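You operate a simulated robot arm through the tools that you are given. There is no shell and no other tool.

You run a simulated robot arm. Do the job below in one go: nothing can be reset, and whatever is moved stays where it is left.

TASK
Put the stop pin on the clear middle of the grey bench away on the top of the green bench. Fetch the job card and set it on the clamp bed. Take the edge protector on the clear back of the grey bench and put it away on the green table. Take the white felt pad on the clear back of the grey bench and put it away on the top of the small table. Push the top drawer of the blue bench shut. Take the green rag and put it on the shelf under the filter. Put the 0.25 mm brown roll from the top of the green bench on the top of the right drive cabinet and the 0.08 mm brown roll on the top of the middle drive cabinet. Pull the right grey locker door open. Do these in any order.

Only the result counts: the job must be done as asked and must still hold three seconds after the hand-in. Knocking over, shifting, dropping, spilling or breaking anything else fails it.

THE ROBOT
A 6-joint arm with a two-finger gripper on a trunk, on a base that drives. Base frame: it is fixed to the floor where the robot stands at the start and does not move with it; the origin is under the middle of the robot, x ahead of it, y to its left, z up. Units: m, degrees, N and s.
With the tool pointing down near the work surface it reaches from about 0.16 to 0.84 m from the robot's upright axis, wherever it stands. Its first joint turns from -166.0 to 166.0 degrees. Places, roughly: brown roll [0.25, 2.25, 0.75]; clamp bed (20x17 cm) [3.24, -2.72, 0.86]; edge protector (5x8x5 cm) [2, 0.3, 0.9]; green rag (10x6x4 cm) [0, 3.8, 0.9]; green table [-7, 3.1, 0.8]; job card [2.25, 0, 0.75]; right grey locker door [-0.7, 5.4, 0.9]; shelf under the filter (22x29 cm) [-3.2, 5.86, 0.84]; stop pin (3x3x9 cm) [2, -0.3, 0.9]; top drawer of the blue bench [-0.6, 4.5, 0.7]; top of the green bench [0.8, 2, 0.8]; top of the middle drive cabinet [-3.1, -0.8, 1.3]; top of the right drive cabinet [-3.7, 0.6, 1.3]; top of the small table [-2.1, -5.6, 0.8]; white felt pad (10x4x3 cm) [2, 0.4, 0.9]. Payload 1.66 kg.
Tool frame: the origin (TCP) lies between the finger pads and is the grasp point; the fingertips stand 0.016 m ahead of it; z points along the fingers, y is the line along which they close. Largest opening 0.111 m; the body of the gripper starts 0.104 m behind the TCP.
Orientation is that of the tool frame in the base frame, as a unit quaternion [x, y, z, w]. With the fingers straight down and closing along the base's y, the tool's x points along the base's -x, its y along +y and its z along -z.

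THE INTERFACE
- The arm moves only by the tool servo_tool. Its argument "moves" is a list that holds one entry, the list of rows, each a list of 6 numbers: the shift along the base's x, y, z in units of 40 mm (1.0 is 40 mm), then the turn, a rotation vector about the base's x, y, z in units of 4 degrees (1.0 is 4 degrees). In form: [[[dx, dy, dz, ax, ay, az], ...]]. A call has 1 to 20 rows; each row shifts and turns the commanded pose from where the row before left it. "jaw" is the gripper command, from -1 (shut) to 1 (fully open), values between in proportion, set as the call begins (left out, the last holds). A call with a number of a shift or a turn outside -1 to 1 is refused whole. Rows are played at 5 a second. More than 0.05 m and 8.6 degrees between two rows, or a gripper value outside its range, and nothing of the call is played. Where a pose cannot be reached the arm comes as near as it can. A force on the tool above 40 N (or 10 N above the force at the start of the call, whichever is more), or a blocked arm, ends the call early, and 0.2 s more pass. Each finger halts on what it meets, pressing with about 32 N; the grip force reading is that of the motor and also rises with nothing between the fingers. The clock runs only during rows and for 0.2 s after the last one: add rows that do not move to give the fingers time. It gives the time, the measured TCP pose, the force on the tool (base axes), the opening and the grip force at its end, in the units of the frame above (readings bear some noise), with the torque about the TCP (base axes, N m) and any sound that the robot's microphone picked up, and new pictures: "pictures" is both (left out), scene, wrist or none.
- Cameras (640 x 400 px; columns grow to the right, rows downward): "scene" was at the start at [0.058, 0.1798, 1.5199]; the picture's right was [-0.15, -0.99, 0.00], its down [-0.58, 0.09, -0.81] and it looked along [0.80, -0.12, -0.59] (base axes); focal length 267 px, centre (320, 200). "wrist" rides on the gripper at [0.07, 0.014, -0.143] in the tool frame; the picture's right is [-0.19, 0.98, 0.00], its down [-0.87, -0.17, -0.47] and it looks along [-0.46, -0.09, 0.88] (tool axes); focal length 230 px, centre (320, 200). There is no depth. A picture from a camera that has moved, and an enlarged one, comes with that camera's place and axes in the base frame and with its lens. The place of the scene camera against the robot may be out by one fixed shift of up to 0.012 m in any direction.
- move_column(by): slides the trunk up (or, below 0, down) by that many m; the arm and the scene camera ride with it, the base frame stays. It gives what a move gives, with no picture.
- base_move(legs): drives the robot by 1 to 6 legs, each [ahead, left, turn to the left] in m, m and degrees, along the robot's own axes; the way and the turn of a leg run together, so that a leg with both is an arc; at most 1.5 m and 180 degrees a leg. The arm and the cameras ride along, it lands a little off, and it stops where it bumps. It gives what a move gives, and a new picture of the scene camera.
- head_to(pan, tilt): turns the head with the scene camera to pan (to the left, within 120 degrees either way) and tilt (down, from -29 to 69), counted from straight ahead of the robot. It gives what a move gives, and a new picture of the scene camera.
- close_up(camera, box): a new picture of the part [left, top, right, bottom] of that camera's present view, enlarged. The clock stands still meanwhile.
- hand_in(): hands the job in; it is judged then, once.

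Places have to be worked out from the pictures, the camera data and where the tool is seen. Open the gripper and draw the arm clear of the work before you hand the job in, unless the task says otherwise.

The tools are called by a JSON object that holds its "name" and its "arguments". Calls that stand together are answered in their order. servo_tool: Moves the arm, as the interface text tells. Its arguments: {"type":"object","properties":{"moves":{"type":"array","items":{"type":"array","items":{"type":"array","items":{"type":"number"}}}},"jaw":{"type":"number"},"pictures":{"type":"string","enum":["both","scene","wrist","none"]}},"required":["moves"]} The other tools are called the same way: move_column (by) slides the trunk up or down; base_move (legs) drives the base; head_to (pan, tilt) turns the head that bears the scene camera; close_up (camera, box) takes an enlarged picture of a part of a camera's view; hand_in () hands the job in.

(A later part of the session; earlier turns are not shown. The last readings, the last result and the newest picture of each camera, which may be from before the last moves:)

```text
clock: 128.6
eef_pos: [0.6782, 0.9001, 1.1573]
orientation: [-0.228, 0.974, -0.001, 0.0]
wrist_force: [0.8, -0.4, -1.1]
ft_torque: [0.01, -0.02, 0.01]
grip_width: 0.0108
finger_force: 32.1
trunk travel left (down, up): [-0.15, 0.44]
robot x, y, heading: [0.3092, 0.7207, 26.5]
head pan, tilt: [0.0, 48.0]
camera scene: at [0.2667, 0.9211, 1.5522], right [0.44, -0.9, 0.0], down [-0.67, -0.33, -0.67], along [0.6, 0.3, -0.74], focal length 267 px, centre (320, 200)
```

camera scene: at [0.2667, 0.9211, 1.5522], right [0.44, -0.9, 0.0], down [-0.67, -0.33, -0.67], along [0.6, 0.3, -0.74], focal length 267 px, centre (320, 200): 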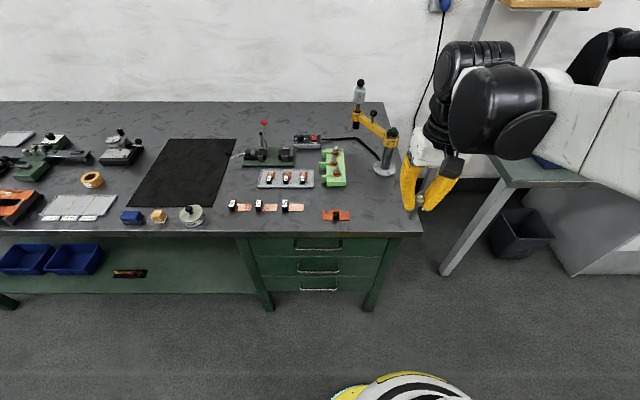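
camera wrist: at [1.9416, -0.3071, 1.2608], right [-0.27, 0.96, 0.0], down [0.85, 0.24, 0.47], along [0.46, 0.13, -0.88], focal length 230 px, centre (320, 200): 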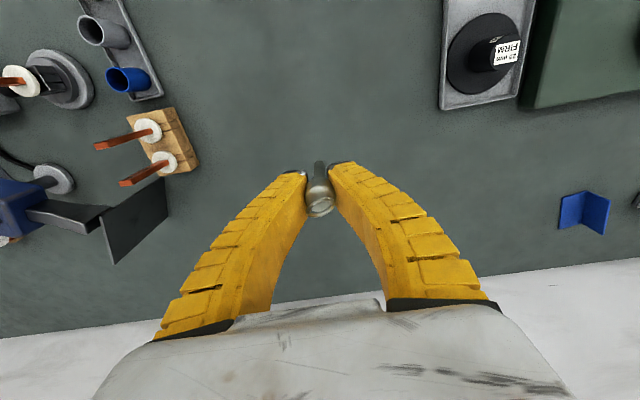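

The clear spot projects to pixel (373, 208), free of objects. I move over it and descend partway.

{"name": "servo_tool", "arguments": {"moves": [[[0.815, 0.45, 0, 0, 0, 0], [0.815, 0.45, 0, 0, 0, 0], [0.815, 0.45, 0, 0, 0, 0], [0.815, 0.45, 0, 0, 0, 0], [0.815, 0.45, 0, 0, 0, 0], [0.815, 0.45, 0, 0, 0, 0], [0.815, 0.45, 0, 0, 0, 0], [0, 0, -0.95, 0, 0, 0], [0, 0, -0.95, 0, 0, 0], [0, 0, -0.95, 0, 0, 0], [0, 0, -0.95, 0, 0, 0], [0, 0, -0.95, 0, 0, 0]]]}}

{"name": "close_up", "arguments": {"camera": "scene", "box": [310, 130, 438, 210]}}

```text
clock: 131.2
eef_pos: [0.9082, 1.0286, 0.9636]
orientation: [-0.227, 0.974, -0.002, 0.001]
wrist_force: [-0.2, 0.3, -1.0]
ft_torque: [0.03, -0.01, -0.01]
grip_width: 0.0111
finger_force: 32.2
trunk travel left (down, up): [-0.15, 0.44]
robot x, y, heading: [0.3054, 0.7208, 26.3]
head pan, tilt: [0.0, 48.0]
camera scene: at [0.2672, 0.9213, 1.5521], right [0.44, -0.9, 0.0], down [-0.67, -0.33, -0.67], along [0.6, 0.3, -0.74], focal length 267 px, centre (320, 200)
camera wrist: at [0.8383, 1.0102, 1.1072], right [-0.27, 0.96, 0.0], down [0.85, 0.23, 0.47], along [0.46, 0.12, -0.88], focal length 230 px, centre (320, 200)
```

scene: 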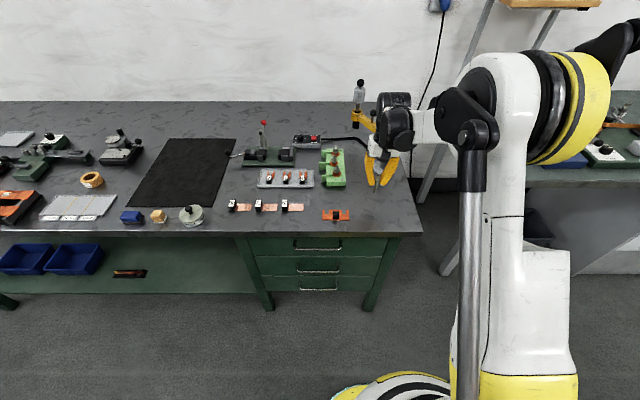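
wrist: 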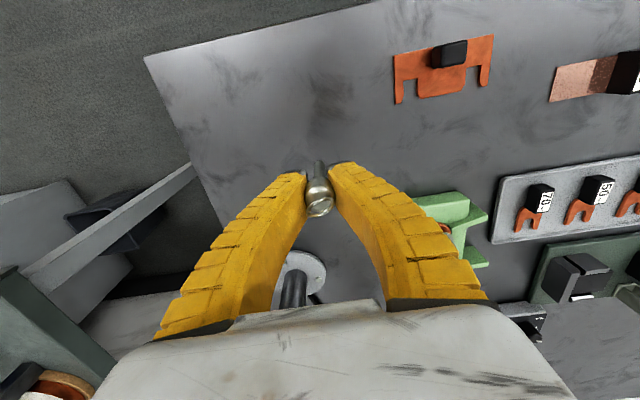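

```text
5.00 times, centred on (374, 170) of scene
camera zoom: at [0.2672, 0.9213, 1.5521], right [0.44, -0.9, 0.0], down [-0.67, -0.33, -0.67], along [0.6, 0.3, -0.74], focal length 1334 px, centre (50, 350)
```

zoom: 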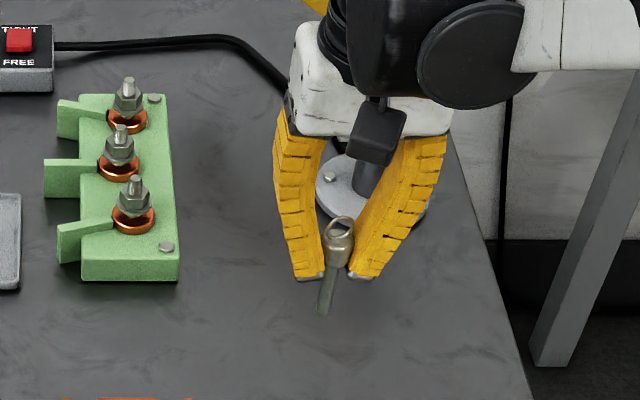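

Clear around the spot. I lower slowly until the pin's foot touches.

{"name": "servo_tool", "arguments": {"moves": [[[0, 0, -0.7, 0, 0, 0], [0, 0, -0.7, 0, 0, 0], [0, 0, 0, 0, 0, 0]]], "pictures": "none"}}

{"name": "servo_tool", "arguments": {"moves": [[[0, 0, -0.1, 0, 0, 0], [0, 0, -0.1, 0, 0, 0], [0, 0, 0, 0, 0, 0]]], "pictures": "none"}}

{"name": "servo_tool", "arguments": {"moves": [[[0, 0, -0.1, 0, 0, 0], [0, 0, -0.1, 0, 0, 0], [0, 0, 0, 0, 0, 0]]], "pictures": "none"}}

{"name": "close_up", "arguments": {"camera": "scene", "box": [310, 150, 438, 230]}}

```text
clock: 132.0
eef_pos: [0.9065, 1.0269, 0.9083]
orientation: [-0.228, 0.974, -0.001, 0.001]
wrist_force: [0.0, -0.2, -1.6]
ft_torque: [0.0, -0.02, 0.01]
grip_width: 0.0111
finger_force: 31.8
trunk travel left (down, up): [-0.15, 0.44]
robot x, y, heading: [0.3058, 0.7214, 26.2]
head pan, tilt: [0.0, 48.0]
```

```text
clock: 132.8
eef_pos: [0.9067, 1.028, 0.9004]
orientation: [-0.228, 0.974, 0.0, 0.0]
wrist_force: [0.1, 0.0, -0.9]
ft_torque: [0.05, 0.03, -0.04]
grip_width: 0.0108
finger_force: 32.8
trunk travel left (down, up): [-0.15, 0.44]
robot x, y, heading: [0.3095, 0.7204, 26.4]
head pan, tilt: [0.0, 48.0]
```

```text
clock: 133.6
eef_pos: [0.9068, 1.027, 0.8945]
orientation: [-0.228, 0.974, -0.001, 0.001]
wrist_force: [-0.7, 0.0, 0.3]
ft_torque: [0.02, 0.0, -0.02]
grip_width: 0.0061
finger_force: 31.9
trunk travel left (down, up): [-0.15, 0.44]
robot x, y, heading: [0.3055, 0.721, 26.5]
head pan, tilt: [0.0, 48.0]
```

```text
5.00 times, centred on (374, 190) of scene
camera zoom: at [0.2668, 0.9211, 1.5521], right [0.44, -0.9, 0.0], down [-0.67, -0.33, -0.67], along [0.6, 0.3, -0.74], focal length 1334 px, centre (50, 250)
```

zoom: 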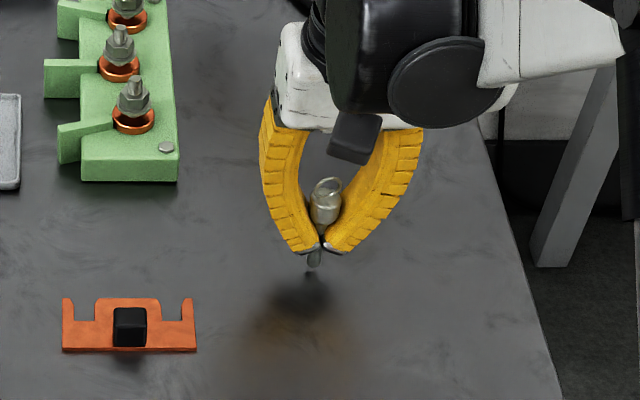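

The fingers slid under the head, so the pin sits a little higher in the grip now. I keep lowering in small steps, watching force and view.

{"name": "servo_tool", "arguments": {"moves": [[[0, 0, -0.1, 0, 0, 0], [0, 0, 0, 0, 0, 0]]], "pictures": "none"}}

{"name": "servo_tool", "arguments": {"moves": [[[0, 0, -0.1, 0, 0, 0], [0, 0, 0, 0, 0, 0]]], "pictures": "none"}}

{"name": "close_up", "arguments": {"camera": "scene", "box": [342, 170, 406, 210]}}

{"name": "close_up", "arguments": {"camera": "wrist", "box": [240, 110, 400, 210]}}

```text
clock: 134.2
eef_pos: [0.9065, 1.0269, 0.89]
orientation: [-0.228, 0.974, -0.001, 0.0]
wrist_force: [-0.2, -0.7, -0.2]
ft_torque: [0.01, -0.02, 0.0]
grip_width: 0.0061
finger_force: 32.1
trunk travel left (down, up): [-0.15, 0.44]
robot x, y, heading: [0.3045, 0.7213, 26.4]
head pan, tilt: [0.0, 48.0]
```

```text
clock: 134.8
eef_pos: [0.9063, 1.0276, 0.8873]
orientation: [-0.228, 0.974, 0.0, 0.001]
wrist_force: [4.7, 1.6, 14.5]
ft_torque: [0.07, -0.12, -0.02]
grip_width: 0.0062
finger_force: 31.2
trunk travel left (down, up): [-0.15, 0.44]
robot x, y, heading: [0.3072, 0.7207, 26.6]
head pan, tilt: [0.0, 48.0]
```

```text
10.00 times, centred on (374, 190) of scene
camera zoom: at [0.266, 0.9206, 1.5523], right [0.44, -0.9, 0.0], down [-0.67, -0.33, -0.67], along [0.6, 0.3, -0.74], focal length 2668 px, centre (-220, 300)
```

zoom: 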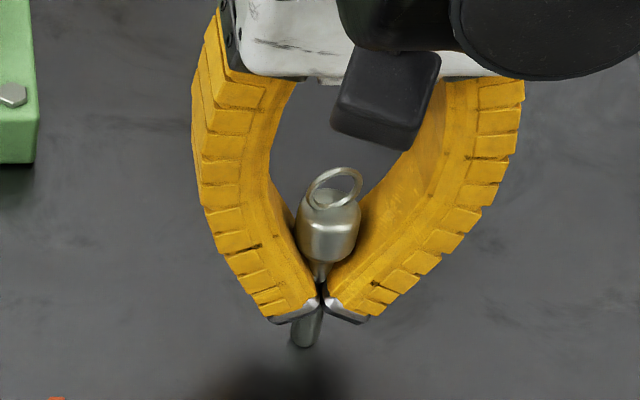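

```text
4.00 times, centred on (320, 160) of wrist
camera zoom: at [0.8368, 1.0084, 1.0306], right [-0.27, 0.96, 0.0], down [0.85, 0.23, 0.47], along [0.46, 0.13, -0.88], focal length 920 px, centre (320, 360)
```

zoom: 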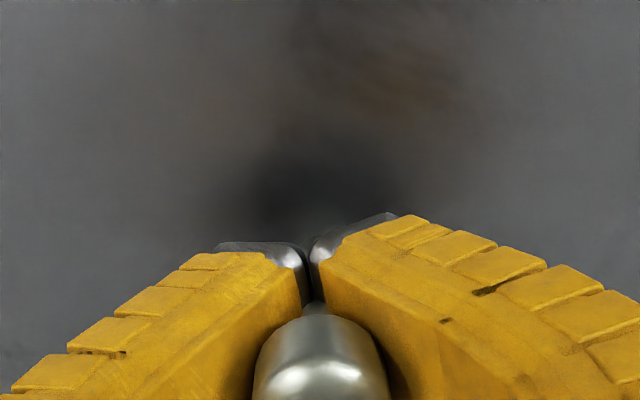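

The foot presses the table with 14.5 N at TCP z 0.887. I relieve the press by 2 mm, then open.

{"name": "servo_tool", "arguments": {"moves": [[[0, 0, 0.05, 0, 0, 0], [0, 0, 0, 0, 0, 0]]], "pictures": "none"}}

{"name": "servo_tool", "arguments": {"moves": [[[0, 0, 0, 0, 0, 0], [0, 0, 0, 0, 0, 0], [0, 0, 0, 0, 0, 0]]], "jaw": -0.3, "pictures": "none"}}

{"name": "close_up", "arguments": {"camera": "scene", "box": [342, 170, 406, 210]}}

```text
clock: 135.4
eef_pos: [0.9064, 1.0268, 0.8891]
orientation: [-0.227, 0.974, -0.001, 0.0]
wrist_force: [-0.8, -0.4, 1.2]
ft_torque: [-0.03, 0.02, 0.03]
grip_width: 0.0059
finger_force: 31.5
trunk travel left (down, up): [-0.15, 0.44]
robot x, y, heading: [0.3034, 0.7192, 26.4]
head pan, tilt: [0.0, 48.0]
```

```text
clock: 136.2
eef_pos: [0.9068, 1.0263, 0.8874]
orientation: [-0.228, 0.974, -0.001, 0.0]
wrist_force: [0.4, 0.0, 0.4]
ft_torque: [-0.01, 0.07, 0.02]
grip_width: 0.0413
finger_force: 1.4
trunk travel left (down, up): [-0.15, 0.44]
robot x, y, heading: [0.3061, 0.722, 26.5]
head pan, tilt: [0.0, 48.0]
```

```text
10.00 times, centred on (374, 190) of scene
camera zoom: at [0.2667, 0.921, 1.5521], right [0.44, -0.9, 0.0], down [-0.67, -0.33, -0.67], along [0.6, 0.3, -0.74], focal length 2668 px, centre (-220, 300)
```

zoom: 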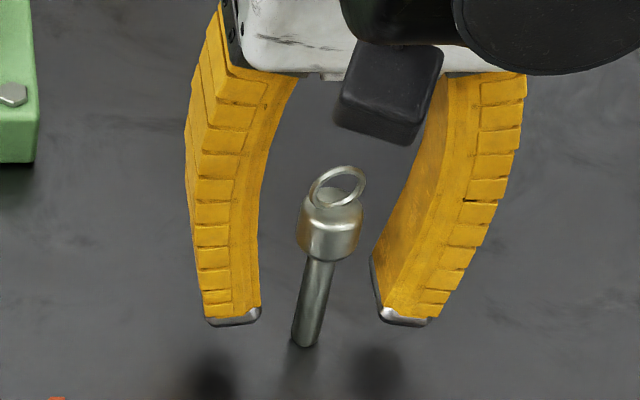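

The pin stands upright by itself. I open wider and rise straight up.

{"name": "servo_tool", "arguments": {"moves": [[[0, 0, 0, 0, 0, 0], [0, 0, 0, 0, 0, 0], [0, 0, 0.6, 0, 0, 0], [0, 0, 1, 0, 0, 0], [0, 0, 1, 0, 0, 0], [0, 0, 1, 0, 0, 0], [0, 0, 1, 0, 0, 0], [0, 0, 1, 0, 0, 0]]], "jaw": 0.3}}

{"name": "close_up", "arguments": {"camera": "scene", "box": [342, 170, 406, 210]}}

```text
clock: 138.0
eef_pos: [0.9066, 1.0251, 1.1134]
orientation: [-0.227, 0.974, -0.001, 0.001]
wrist_force: [-0.1, 0.7, 0.6]
ft_torque: [0.01, 0.0, -0.04]
grip_width: 0.074
finger_force: 0.9
trunk travel left (down, up): [-0.15, 0.44]
robot x, y, heading: [0.3069, 0.7201, 26.5]
head pan, tilt: [0.0, 48.0]
camera scene: at [0.2665, 0.9209, 1.5522], right [0.44, -0.9, 0.0], down [-0.67, -0.33, -0.67], along [0.6, 0.3, -0.74], focal length 267 px, centre (320, 200)
camera wrist: at [0.8376, 1.0072, 1.2572], right [-0.27, 0.96, 0.0], down [0.85, 0.23, 0.47], along [0.46, 0.12, -0.88], focal length 230 px, centre (320, 200)
```

scene: 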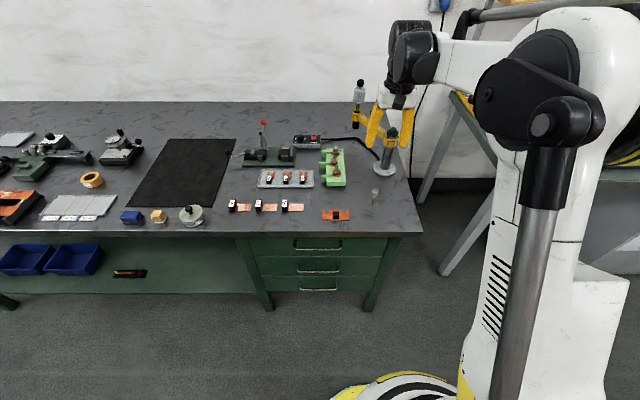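
wrist: 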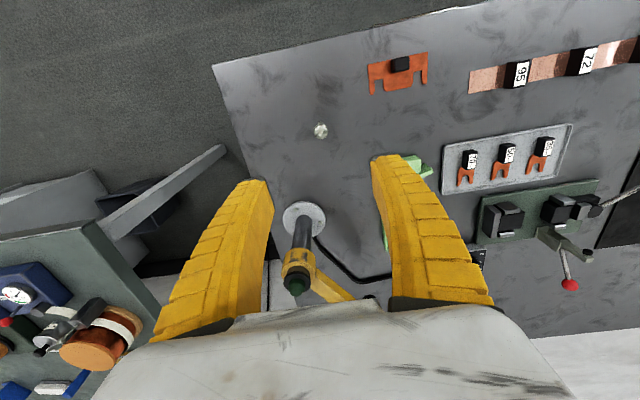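

```text
10.00 times, centred on (374, 190) of scene
camera zoom: at [0.2665, 0.9209, 1.5522], right [0.44, -0.9, 0.0], down [-0.67, -0.33, -0.67], along [0.6, 0.3, -0.74], focal length 2668 px, centre (-220, 300)
```

zoom: 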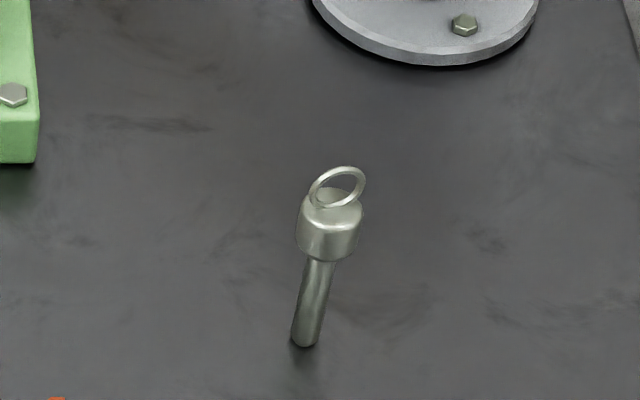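

Pin placed. I retract and drive left along the green bench to inspect the brown rolls.

{"name": "servo_tool", "arguments": {"moves": [[[0, 0, 0.5, 0, 0, 0], [-0.85, -0.42, 0, 0, 0, 0], [-0.85, -0.42, 0, 0, 0, 0], [-0.85, -0.42, 0, 0, 0, 0], [-0.85, -0.42, 0, 0, 0, 0], [-0.85, -0.42, 0, 0, 0, 0], [-0.85, -0.42, 0, 0, 0, 0]]], "pictures": "none"}}

{"name": "base_move", "arguments": {"legs": [[0, 1.0, 0]]}}

{"name": "close_up", "arguments": {"camera": "scene", "box": [0, 80, 320, 280]}}

```text
clock: 139.6
eef_pos: [0.7016, 0.925, 1.1326]
orientation: [-0.227, 0.974, 0.0, 0.001]
wrist_force: [0.2, 0.4, 0.7]
ft_torque: [0.03, 0.0, -0.02]
grip_width: 0.0737
finger_force: 1.0
trunk travel left (down, up): [-0.15, 0.44]
robot x, y, heading: [0.3074, 0.72, 26.6]
head pan, tilt: [0.0, 48.0]
```

```text
clock: 144.8
eef_pos: [0.2496, 1.8204, 1.131]
orientation: [-0.236, 0.972, -0.001, 0.0]
wrist_force: [0.0, 0.1, 0.3]
ft_torque: [0.02, -0.01, -0.01]
grip_width: 0.0736
finger_force: 0.9
trunk travel left (down, up): [-0.15, 0.44]
robot x, y, heading: [-0.1399, 1.6086, 27.4]
head pan, tilt: [0.0, 48.0]
camera scene: at [-0.1858, 1.8074, 1.5521], right [0.46, -0.89, 0.0], down [-0.66, -0.34, -0.67], along [0.59, 0.31, -0.74], focal length 267 px, centre (320, 200)
```

scene: 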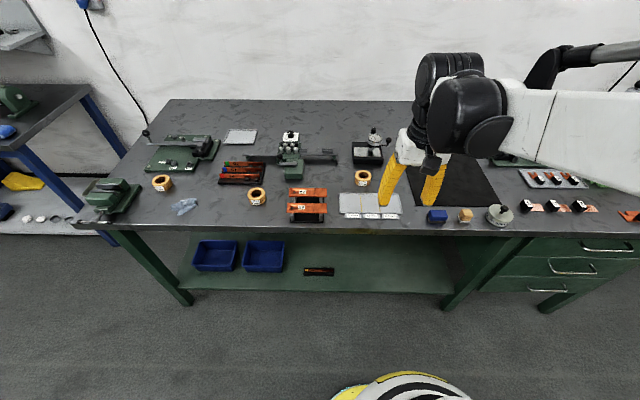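

```text
2.00 times, centred on (160, 180) of scene
camera zoom: at [-0.1858, 1.8074, 1.5521], right [0.46, -0.89, 0.0], down [-0.66, -0.34, -0.67], along [0.59, 0.31, -0.74], focal length 534 px, centre (640, 240)
```

zoom: 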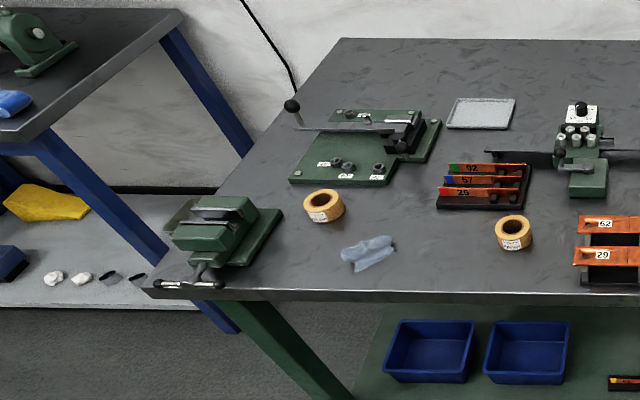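

Three brown rolls are visible. I zoom on each to read the labels.

{"name": "close_up", "arguments": {"camera": "scene", "box": [142, 165, 190, 195]}}

{"name": "close_up", "arguments": {"camera": "scene", "box": [236, 182, 284, 212]}}

{"name": "close_up", "arguments": {"camera": "scene", "box": [340, 162, 388, 192]}}

```text
13.33 times, centred on (166, 180) of scene
camera zoom: at [-0.1858, 1.8074, 1.5521], right [0.46, -0.89, 0.0], down [-0.66, -0.34, -0.67], along [0.59, 0.31, -0.74], focal length 3558 px, centre (2373, 467)
```

zoom: 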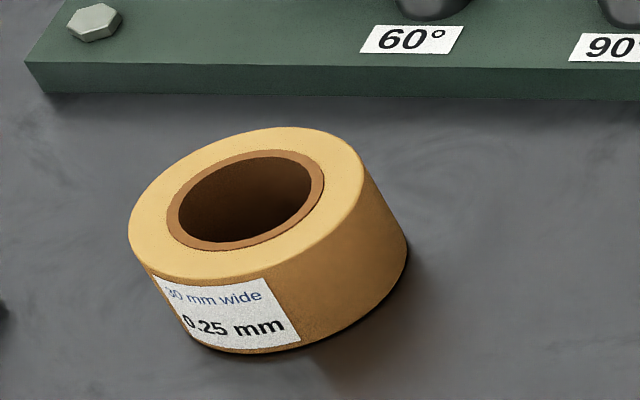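

```text
13.33 times, centred on (260, 197) of scene
camera zoom: at [-0.1858, 1.8074, 1.5521], right [0.46, -0.89, 0.0], down [-0.66, -0.34, -0.67], along [0.59, 0.31, -0.74], focal length 3558 px, centre (1120, 240)
```

zoom: 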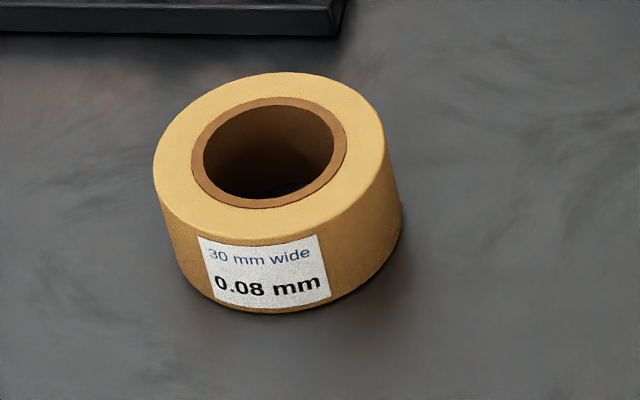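

```text
13.33 times, centred on (364, 177) of scene
camera zoom: at [-0.1858, 1.8074, 1.5521], right [0.46, -0.89, 0.0], down [-0.66, -0.34, -0.67], along [0.59, 0.31, -0.74], focal length 3558 px, centre (-267, 507)
```

zoom: 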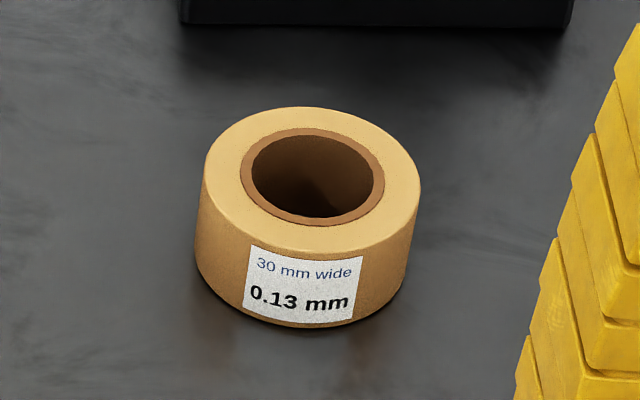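

Left roll is 0.25 mm at about (0.178, 2.656); the middle one is 0.08 mm at about (0.284, 2.302). I take the 0.25 mm roll first: drive left 0.76 m.

{"name": "base_move", "arguments": {"legs": [[0.05, 0.76, -1]]}}

{"name": "close_up", "arguments": {"camera": "wrist", "box": [0, 0, 640, 400]}}

```text
clock: 148.8
eef_pos: [-0.0319, 2.4974, 1.1309]
orientation: [-0.221, 0.975, -0.001, 0.0]
wrist_force: [0.2, 0.3, -0.8]
ft_torque: [0.02, 0.03, 0.01]
grip_width: 0.0739
finger_force: 1.5
trunk travel left (down, up): [-0.15, 0.44]
robot x, y, heading: [-0.4298, 2.2938, 25.5]
head pan, tilt: [0.0, 48.0]
camera scene: at [-0.4678, 2.4987, 1.5521], right [0.43, -0.9, 0.0], down [-0.67, -0.32, -0.67], along [0.6, 0.29, -0.74], focal length 267 px, centre (320, 200)
```

scene: 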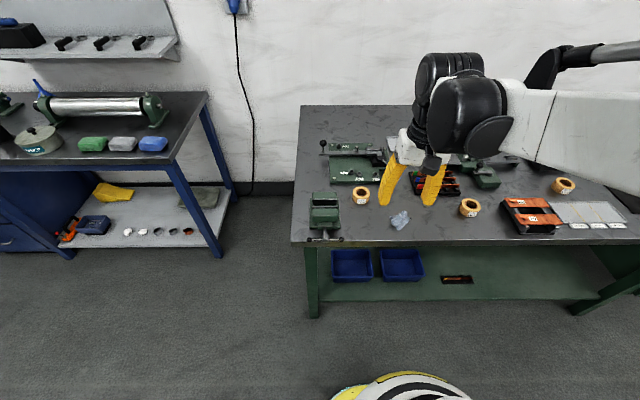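

```text
1.00 times, centred on (320, 200) of wrist (not enlarged: the box is as wide or as high as the picture)
camera zoom: at [-0.101, 2.4801, 1.2752], right [-0.25, 0.97, 0.0], down [0.85, 0.22, 0.47], along [0.46, 0.12, -0.88], focal length 230 px, centre (320, 200)
```

zoom: 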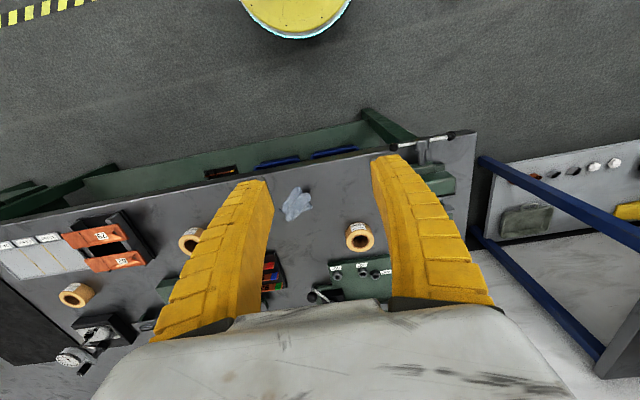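

I refine the roll's position with close-ups from both cameras.

{"name": "close_up", "arguments": {"camera": "wrist", "box": [320, 210, 400, 260]}}

{"name": "close_up", "arguments": {"camera": "scene", "box": [330, 170, 394, 210]}}

```text
8.00 times, centred on (360, 235) of wrist
camera zoom: at [-0.101, 2.4801, 1.2752], right [-0.25, 0.97, 0.0], down [0.85, 0.22, 0.47], along [0.46, 0.12, -0.88], focal length 1841 px, centre (0, -80)
```

zoom: 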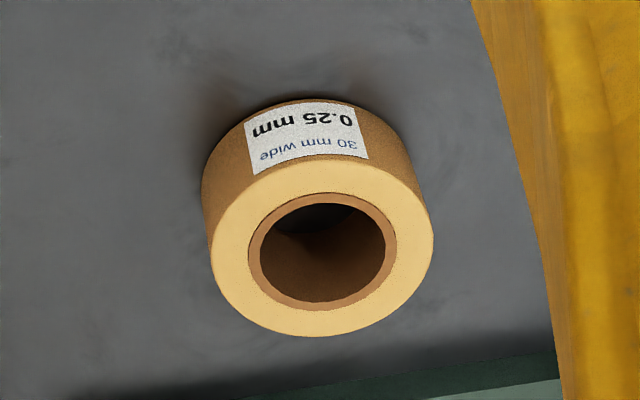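

```text
10.00 times, centred on (362, 190) of scene
camera zoom: at [-0.4678, 2.4987, 1.5521], right [0.43, -0.9, 0.0], down [-0.67, -0.32, -0.67], along [0.6, 0.29, -0.74], focal length 2668 px, centre (-100, 300)
```

zoom: 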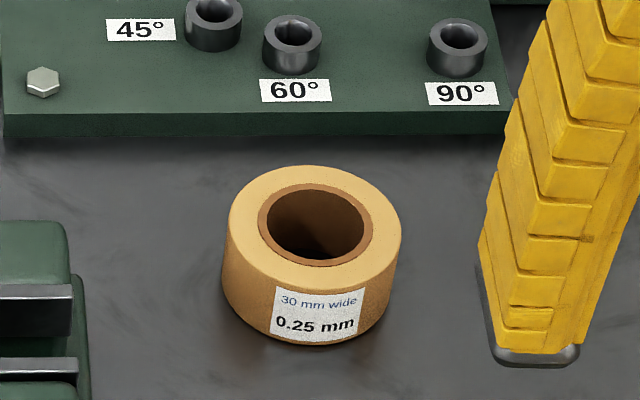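

Roll centre ≈ (0.185, 2.646). I open to about 89 mm and move over it at z≈0.96.

{"name": "servo_tool", "arguments": {"moves": [[[0.681, 0.464, -0.534, 0, 0, 0], [0.681, 0.464, -0.534, 0, 0, 0], [0.681, 0.464, -0.534, 0, 0, 0], [0.681, 0.464, -0.534, 0, 0, 0], [0.681, 0.464, -0.534, 0, 0, 0], [0.681, 0.464, -0.534, 0, 0, 0], [0.681, 0.464, -0.534, 0, 0, 0], [0.681, 0.464, -0.534, 0, 0, 0], [0, 0, 0, 0, 0, 0]]], "jaw": 0.6}}

{"name": "close_up", "arguments": {"camera": "wrist", "box": [220, 100, 412, 220]}}

```text
clock: 150.8
eef_pos: [0.1865, 2.6458, 0.96]
orientation: [-0.221, 0.975, 0.0, 0.0]
wrist_force: [1.5, 0.1, 0.2]
ft_torque: [-0.01, 0.01, 0.01]
grip_width: 0.09
finger_force: 0.7
trunk travel left (down, up): [-0.15, 0.44]
robot x, y, heading: [-0.4285, 2.2952, 25.3]
head pan, tilt: [0.0, 48.0]
camera scene: at [-0.4677, 2.4984, 1.5522], right [0.43, -0.9, 0.0], down [-0.67, -0.32, -0.67], along [0.6, 0.29, -0.74], focal length 267 px, centre (320, 200)
camera wrist: at [0.1161, 2.6288, 1.1045], right [-0.25, 0.97, 0.0], down [0.85, 0.22, 0.47], along [0.46, 0.12, -0.88], focal length 230 px, centre (320, 200)
```

scene: 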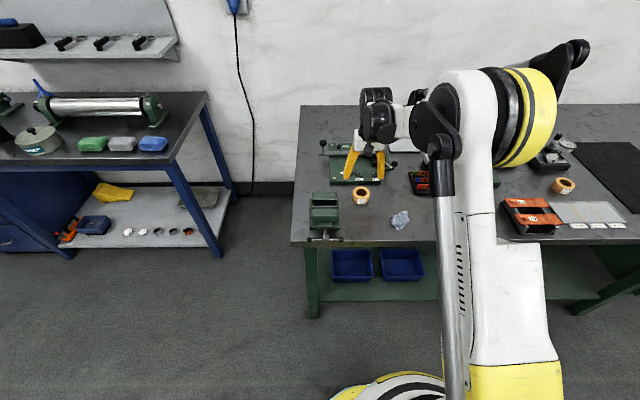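
wrist: 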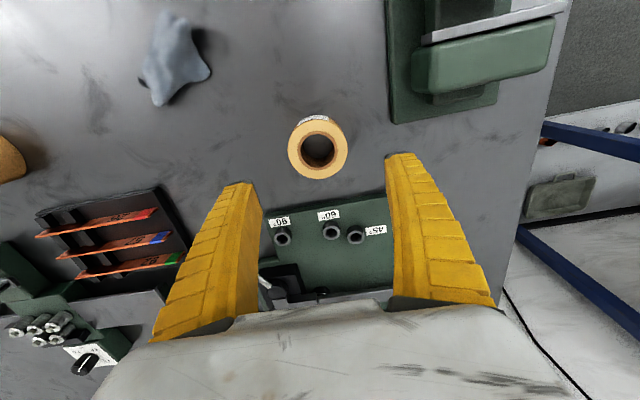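

```text
3.33 times, centred on (316, 160) of wrist
camera zoom: at [0.1161, 2.6288, 1.1045], right [-0.25, 0.97, 0.0], down [0.85, 0.22, 0.47], along [0.46, 0.12, -0.88], focal length 767 px, centre (333, 333)
```

zoom: 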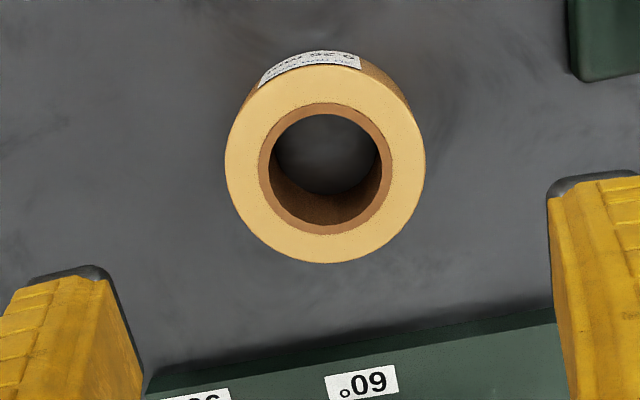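

Triangulating gives the roll's centre at (0.178, 2.642). I correct and descend to z≈0.884.

{"name": "servo_tool", "arguments": {"moves": [[[-0.21, -0.1, 0, 0, 0, 0], [0, 0, -0.5, 0, 0, 0], [0, 0, -0.5, 0, 0, 0], [0, 0, -0.5, 0, 0, 0], [0, 0, -0.4, 0, 0, 0], [0, 0, 0, 0, 0, 0]]], "jaw": 0.5, "pictures": "wrist"}}

{"name": "close_up", "arguments": {"camera": "wrist", "box": [220, 120, 412, 240]}}

{"name": "close_up", "arguments": {"camera": "scene", "box": [310, 150, 422, 220]}}

```text
clock: 152.2
eef_pos: [0.179, 2.6432, 0.8855]
orientation: [-0.221, 0.975, 0.0, 0.0]
wrist_force: [0.5, -0.2, -0.9]
ft_torque: [0.01, 0.0, -0.01]
grip_width: 0.0845
finger_force: 0.9
trunk travel left (down, up): [-0.15, 0.44]
robot x, y, heading: [-0.4293, 2.2973, 25.9]
head pan, tilt: [0.0, 48.0]
camera wrist: at [0.1085, 2.625, 1.0287], right [-0.25, 0.97, 0.0], down [0.85, 0.22, 0.47], along [0.46, 0.12, -0.88], focal length 230 px, centre (320, 200)
```

wrist: 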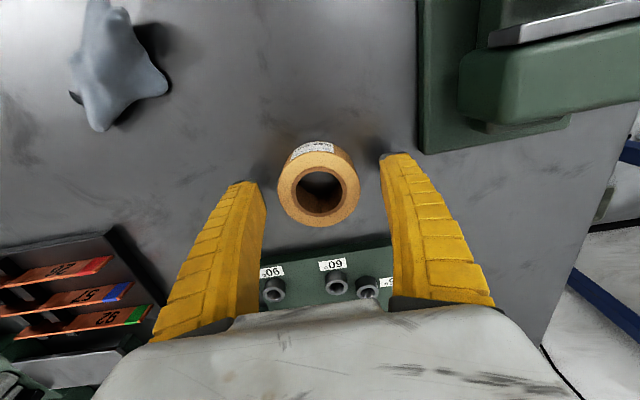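

```text
3.33 times, centred on (316, 180) of wrist
camera zoom: at [0.1085, 2.625, 1.0287], right [-0.25, 0.97, 0.0], down [0.85, 0.22, 0.47], along [0.46, 0.12, -0.88], focal length 767 px, centre (333, 267)
```

zoom: 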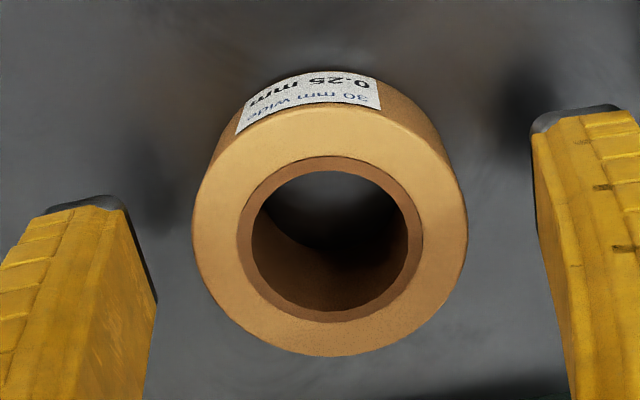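

```text
5.71 times, centred on (366, 185) of scene
camera zoom: at [-0.4677, 2.4983, 1.5522], right [0.43, -0.9, 0.0], down [-0.67, -0.32, -0.67], along [0.6, 0.29, -0.74], focal length 1525 px, centre (57, 286)
```

zoom: 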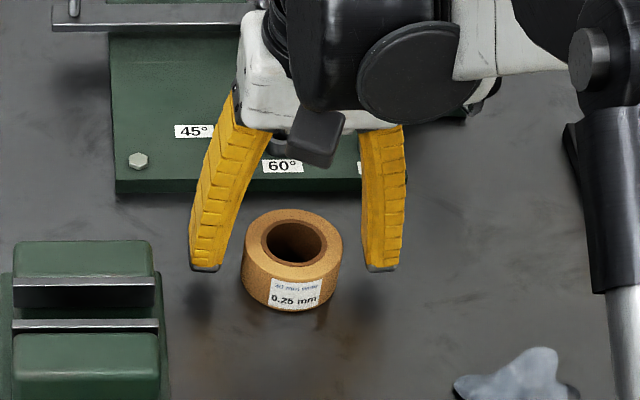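

Well centred. I descend further in small steps to find the table.

{"name": "servo_tool", "arguments": {"moves": [[[0, 0, -0.25, 0, 0, 0], [0, 0, -0.15, 0, 0, 0], [0, 0, 0, 0, 0, 0]]], "pictures": "none"}}

{"name": "servo_tool", "arguments": {"moves": [[[0, 0, -0.1, 0, 0, 0], [0, 0, 0, 0, 0, 0]]], "pictures": "none"}}

{"name": "servo_tool", "arguments": {"moves": [[[0, 0, -0.1, 0, 0, 0], [0, 0, 0, 0, 0, 0]]], "pictures": "none"}}

```text
clock: 153.0
eef_pos: [0.1768, 2.6427, 0.8699]
orientation: [-0.222, 0.975, -0.001, 0.0]
wrist_force: [0.0, 0.3, 0.1]
ft_torque: [-0.01, 0.02, -0.04]
grip_width: 0.0844
finger_force: 1.0
trunk travel left (down, up): [-0.15, 0.44]
robot x, y, heading: [-0.4299, 2.3005, 25.7]
head pan, tilt: [0.0, 48.0]
```

```text
clock: 153.6
eef_pos: [0.1776, 2.641, 0.8649]
orientation: [-0.221, 0.975, 0.0, -0.001]
wrist_force: [0.2, 0.1, 1.7]
ft_torque: [0.08, 0.02, -0.05]
grip_width: 0.0847
finger_force: 1.6
trunk travel left (down, up): [-0.15, 0.44]
robot x, y, heading: [-0.429, 2.3, 25.5]
head pan, tilt: [0.0, 48.0]
```

```text
clock: 154.1
eef_pos: [0.1768, 2.6433, 0.8655]
orientation: [-0.222, 0.975, 0.001, 0.003]
wrist_force: [-1.3, 2.0, 36.4]
ft_torque: [0.04, 0.24, 0.01]
grip_width: 0.0536
finger_force: 34.0
trunk travel left (down, up): [-0.15, 0.44]
robot x, y, heading: [-0.428, 2.2996, 25.5]
head pan, tilt: [0.0, 48.0]
stopped in row 2: the force on the tool passed its limit at 46 N (the readings are from after the stop); the commanded pose is now the measured one
```

The table was touched at TCP z≈0.865 (table ≈0.849). I rise 4 mm and check the jaw state.

{"name": "servo_tool", "arguments": {"moves": [[[0, 0, 0.1, 0, 0, 0], [0, 0, 0, 0, 0, 0]]], "jaw": 0.5, "pictures": "wrist"}}

```text
clock: 154.7
eef_pos: [0.1794, 2.6426, 0.8656]
orientation: [-0.222, 0.975, 0.0, 0.002]
wrist_force: [-0.2, -1.6, -0.1]
ft_torque: [-0.01, 0.02, -0.01]
grip_width: 0.0847
finger_force: 0.9
trunk travel left (down, up): [-0.15, 0.44]
robot x, y, heading: [-0.4302, 2.297, 25.8]
head pan, tilt: [0.0, 48.0]
camera wrist: at [0.1093, 2.6245, 1.0095], right [-0.25, 0.97, 0.0], down [0.85, 0.22, 0.47], along [0.46, 0.12, -0.88], focal length 230 px, centre (320, 200)
```

wrist: 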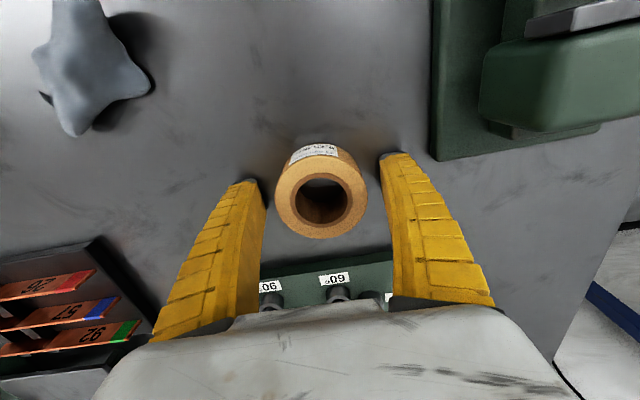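

Jaw is open and free again. I rise 2 mm and close on the roll.

{"name": "servo_tool", "arguments": {"moves": [[[0, 0, 0.06, 0, 0, 0], [0, 0, 0, 0, 0, 0]]], "pictures": "none"}}

{"name": "servo_tool", "arguments": {"moves": [[[0, 0, 0, 0, 0, 0], [0, 0, 0, 0, 0, 0], [0, 0, 0, 0, 0, 0], [0, 0, 0, 0, 0, 0]]], "jaw": -1, "pictures": "wrist"}}

```text
clock: 155.3
eef_pos: [0.1782, 2.6424, 0.8685]
orientation: [-0.222, 0.975, -0.001, 0.003]
wrist_force: [0.0, -0.3, -0.6]
ft_torque: [0.01, 0.0, 0.02]
grip_width: 0.0845
finger_force: 0.9
trunk travel left (down, up): [-0.15, 0.44]
robot x, y, heading: [-0.4307, 2.2978, 25.7]
head pan, tilt: [0.0, 48.0]
```

```text
clock: 156.3
eef_pos: [0.1795, 2.6425, 0.869]
orientation: [-0.221, 0.975, 0.0, 0.002]
wrist_force: [0.0, 0.3, 1.7]
ft_torque: [0.04, 0.03, 0.01]
grip_width: 0.0532
finger_force: 32.9
trunk travel left (down, up): [-0.15, 0.44]
robot x, y, heading: [-0.4292, 2.2994, 25.5]
head pan, tilt: [0.0, 48.0]
camera wrist: at [0.1087, 2.6244, 1.0121], right [-0.25, 0.97, 0.0], down [0.85, 0.22, 0.47], along [0.46, 0.12, -0.88], focal length 230 px, centre (320, 200)
```

wrist: 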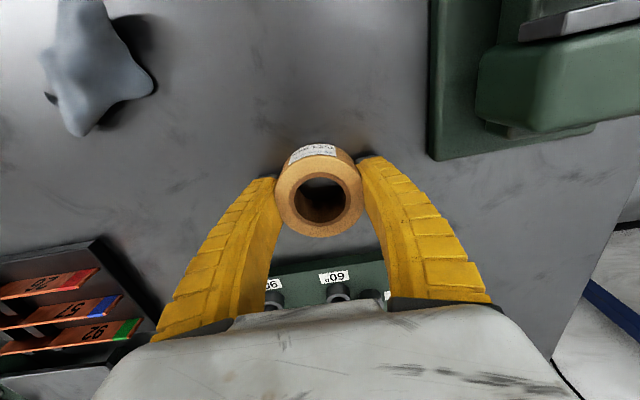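

The roll is held. I lift it and retract, then raise the trunk for the 1.3 m high cabinets.

{"name": "servo_tool", "arguments": {"moves": [[[0, 0, 0.5, 0, 0, 0], [0, 0, 1, 0, 0, 0], [0, 0, 1, 0, 0, 0], [0, 0, 1, 0, 0, 0], [0, 0, 1, 0, 0, 0], [0, 0, 1, 0, 0, 0], [-0.85, -0.42, 0.2, 0, 0, 0], [-0.85, -0.42, 0.2, 0, 0, 0], [-0.85, -0.42, 0.2, 0, 0, 0], [-0.85, -0.42, 0.2, 0, 0, 0], [-0.85, -0.42, 0.2, 0, 0, 0], [-0.85, -0.42, 0.2, 0, 0, 0], [-0.85, -0.42, 0.2, 0, 0, 0]]], "pictures": "scene"}}

{"name": "base_move", "arguments": {"legs": [[-0.5, 0, 0]]}}

{"name": "move_column", "arguments": {"by": 0.3}}

{"name": "head_to", "arguments": {"pan": 120, "tilt": 20}}

```text
clock: 159.1
eef_pos: [-0.059, 2.5245, 1.1457]
orientation: [-0.221, 0.975, 0.0, 0.002]
wrist_force: [1.0, 0.1, -0.7]
ft_torque: [0.0, 0.0, -0.01]
grip_width: 0.0527
finger_force: 31.6
trunk travel left (down, up): [-0.15, 0.44]
robot x, y, heading: [-0.4284, 2.2975, 25.5]
head pan, tilt: [0.0, 48.0]
camera scene: at [-0.4684, 2.4979, 1.5522], right [0.43, -0.9, 0.0], down [-0.67, -0.32, -0.67], along [0.6, 0.29, -0.74], focal length 267 px, centre (320, 200)
```

scene: 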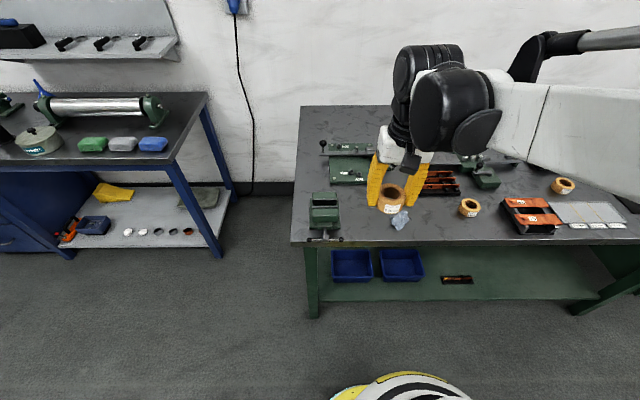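

```text
clock: 162.1
eef_pos: [-0.5231, 2.3045, 1.1466]
orientation: [-0.225, 0.974, -0.001, 0.002]
wrist_force: [-0.4, -0.7, -0.5]
ft_torque: [-0.03, -0.02, -0.03]
grip_width: 0.0524
finger_force: 32.1
trunk travel left (down, up): [-0.15, 0.44]
robot x, y, heading: [-0.8933, 2.073, 26.2]
head pan, tilt: [0.0, 48.0]
camera scene: at [-0.9306, 2.2749, 1.5522], right [0.44, -0.9, 0.0], down [-0.67, -0.33, -0.67], along [0.6, 0.29, -0.74], focal length 267 px, centre (320, 200)
```

scene: 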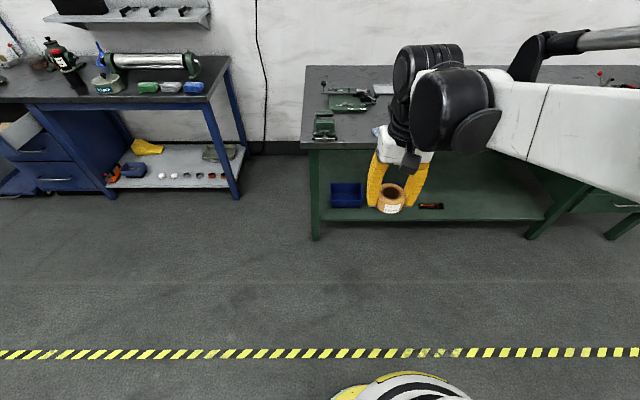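

```text
clock: 165.1
eef_pos: [-0.5214, 2.3056, 1.4447]
orientation: [-0.225, 0.974, -0.002, 0.002]
wrist_force: [0.2, -0.1, -0.2]
ft_torque: [0.01, 0.0, 0.0]
grip_width: 0.0524
finger_force: 32.0
trunk travel left (down, up): [-0.45, 0.14]
robot x, y, heading: [-0.8889, 2.0743, 26.1]
head pan, tilt: [0.0, 48.0]
```

```text
clock: 167.1
eef_pos: [-0.5217, 2.3053, 1.4458]
orientation: [-0.225, 0.974, 0.0, 0.002]
wrist_force: [0.2, 0.0, -0.9]
ft_torque: [-0.01, 0.02, -0.02]
grip_width: 0.0526
finger_force: 32.3
trunk travel left (down, up): [-0.45, 0.14]
robot x, y, heading: [-0.8908, 2.0741, 25.9]
head pan, tilt: [120.0, 20.0]
camera scene: at [-1.0781, 2.2927, 1.895], right [0.56, 0.83, 0.0], down [0.28, -0.19, -0.94], along [-0.78, 0.53, -0.34], focal length 267 px, centre (320, 200)
```

scene: 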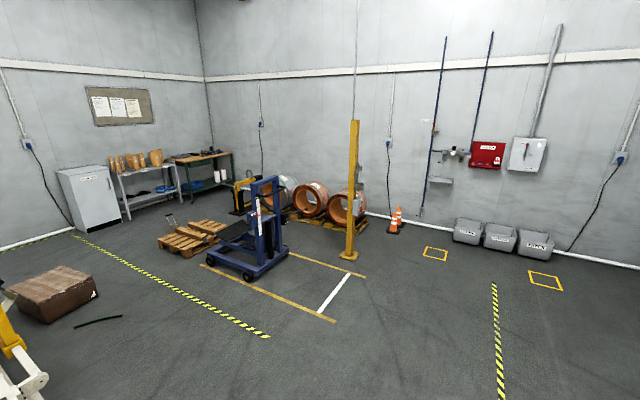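

I turn around 180° to view the drive cabinets on the opposite side.

{"name": "base_move", "arguments": {"legs": [[0, 0, 90], [0, 0, 90]]}}

{"name": "head_to", "arguments": {"pan": 0, "tilt": 20}}

{"name": "head_to", "arguments": {"pan": 50, "tilt": 20}}

```text
clock: 175.1
eef_pos: [-1.2564, 1.8412, 1.4469]
orientation: [0.973, 0.231, -0.002, 0.0]
wrist_force: [-0.2, -0.6, 0.6]
ft_torque: [-0.03, 0.03, 0.0]
grip_width: 0.0525
finger_force: 32.4
trunk travel left (down, up): [-0.45, 0.14]
robot x, y, heading: [-0.8898, 2.0764, -153.2]
head pan, tilt: [120.0, 20.0]
camera scene: at [-0.7184, 1.8668, 1.895], right [-0.55, -0.84, 0.0], down [-0.29, 0.19, -0.94], along [0.79, -0.51, -0.34], focal length 267 px, centre (320, 200)
```

scene: 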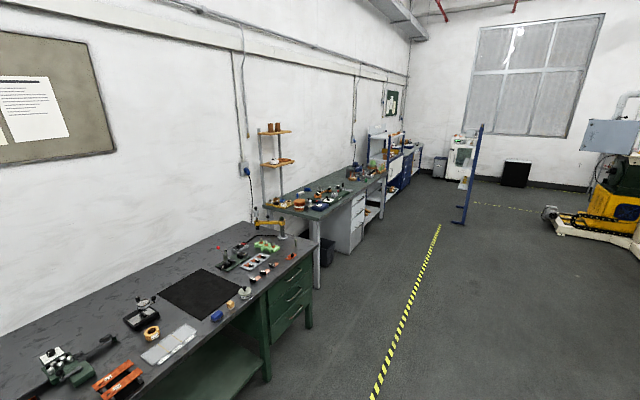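

```text
clock: 177.1
eef_pos: [-1.2582, 1.8413, 1.4469]
orientation: [0.973, 0.231, -0.002, 0.0]
wrist_force: [0.6, 0.1, -2.1]
ft_torque: [-0.02, 0.02, 0.01]
grip_width: 0.0524
finger_force: 32.3
trunk travel left (down, up): [-0.45, 0.14]
robot x, y, heading: [-0.8893, 2.0733, -153.2]
head pan, tilt: [0.0, 20.0]
camera scene: at [-0.8795, 1.8759, 1.895], right [-0.45, 0.89, 0.0], down [0.31, 0.15, -0.94], along [-0.84, -0.42, -0.34], focal length 267 px, centre (320, 200)
```

scene: 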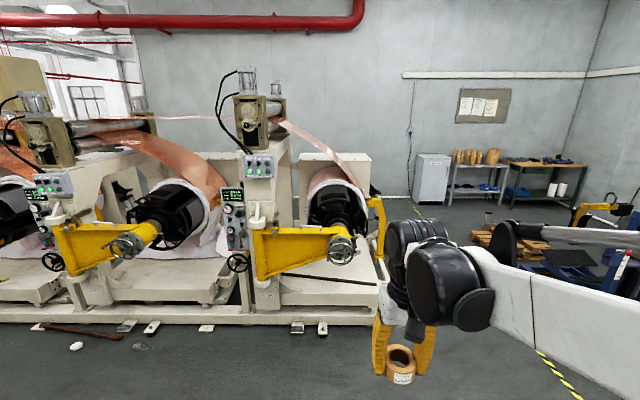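

```text
clock: 178.3
eef_pos: [-1.2576, 1.8399, 1.4459]
orientation: [0.973, 0.231, -0.002, 0.0]
wrist_force: [-0.1, -0.1, -0.9]
ft_torque: [-0.03, 0.01, 0.0]
grip_width: 0.0522
finger_force: 31.5
trunk travel left (down, up): [-0.45, 0.14]
robot x, y, heading: [-0.8912, 2.0735, -153.2]
head pan, tilt: [50.0, 20.0]
camera scene: at [-0.8178, 1.8273, 1.895], right [-0.97, 0.23, 0.0], down [0.08, 0.33, -0.94], along [-0.22, -0.91, -0.34], focal length 267 px, centre (320, 200)
```

scene: 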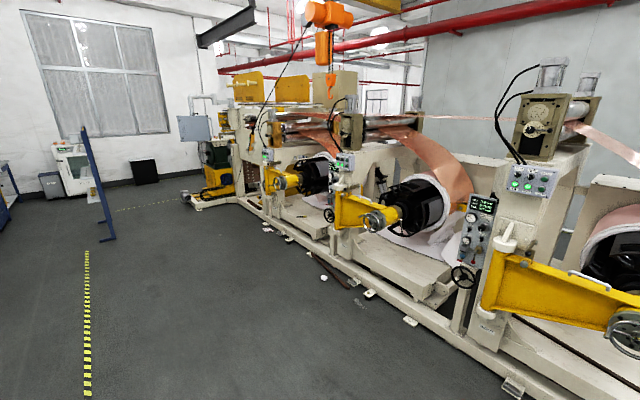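

The drive cabinets appear to be the beige boxes behind the coils, too deep to reach over from this side. I zoom to see their tops and the way round.

{"name": "head_to", "arguments": {"pan": 0, "tilt": 15}}

{"name": "close_up", "arguments": {"camera": "scene", "box": [180, 120, 420, 270]}}

{"name": "close_up", "arguments": {"camera": "scene", "box": [380, 130, 620, 280]}}

```text
clock: 179.5
eef_pos: [-1.2575, 1.8403, 1.445]
orientation: [0.973, 0.232, -0.002, 0.0]
wrist_force: [0.5, -0.9, -0.2]
ft_torque: [0.0, 0.04, 0.0]
grip_width: 0.0523
finger_force: 32.3
trunk travel left (down, up): [-0.45, 0.14]
robot x, y, heading: [-0.8915, 2.0759, -153.2]
head pan, tilt: [0.0, 15.0]
camera scene: at [-0.8797, 1.8757, 1.9031], right [-0.45, 0.89, 0.0], down [0.23, 0.12, -0.97], along [-0.86, -0.44, -0.26], focal length 267 px, centre (320, 200)
```

scene: 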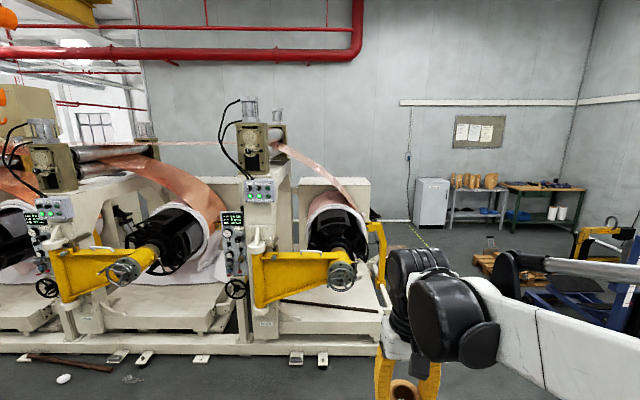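

```text
2.67 times, centred on (300, 195) of scene
camera zoom: at [-0.8797, 1.8757, 1.9031], right [-0.45, 0.89, 0.0], down [0.23, 0.12, -0.97], along [-0.86, -0.44, -0.26], focal length 712 px, centre (373, 213)
```

zoom: 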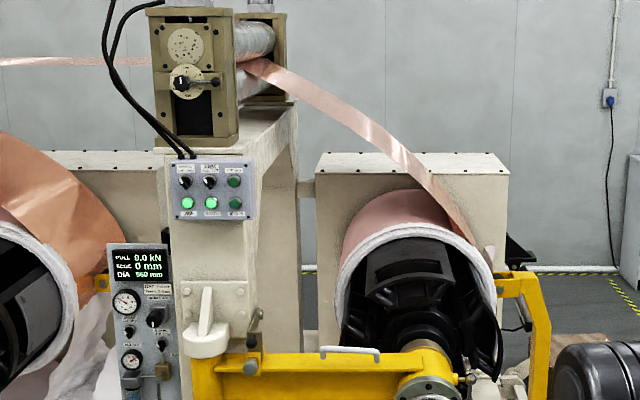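

```text
2.67 times, centred on (500, 205) of scene
camera zoom: at [-0.8797, 1.8757, 1.9031], right [-0.45, 0.89, 0.0], down [0.23, 0.12, -0.97], along [-0.86, -0.44, -0.26], focal length 712 px, centre (-160, 187)
```

zoom: 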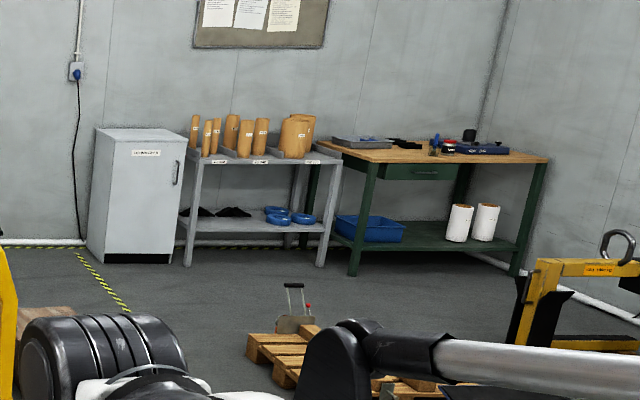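

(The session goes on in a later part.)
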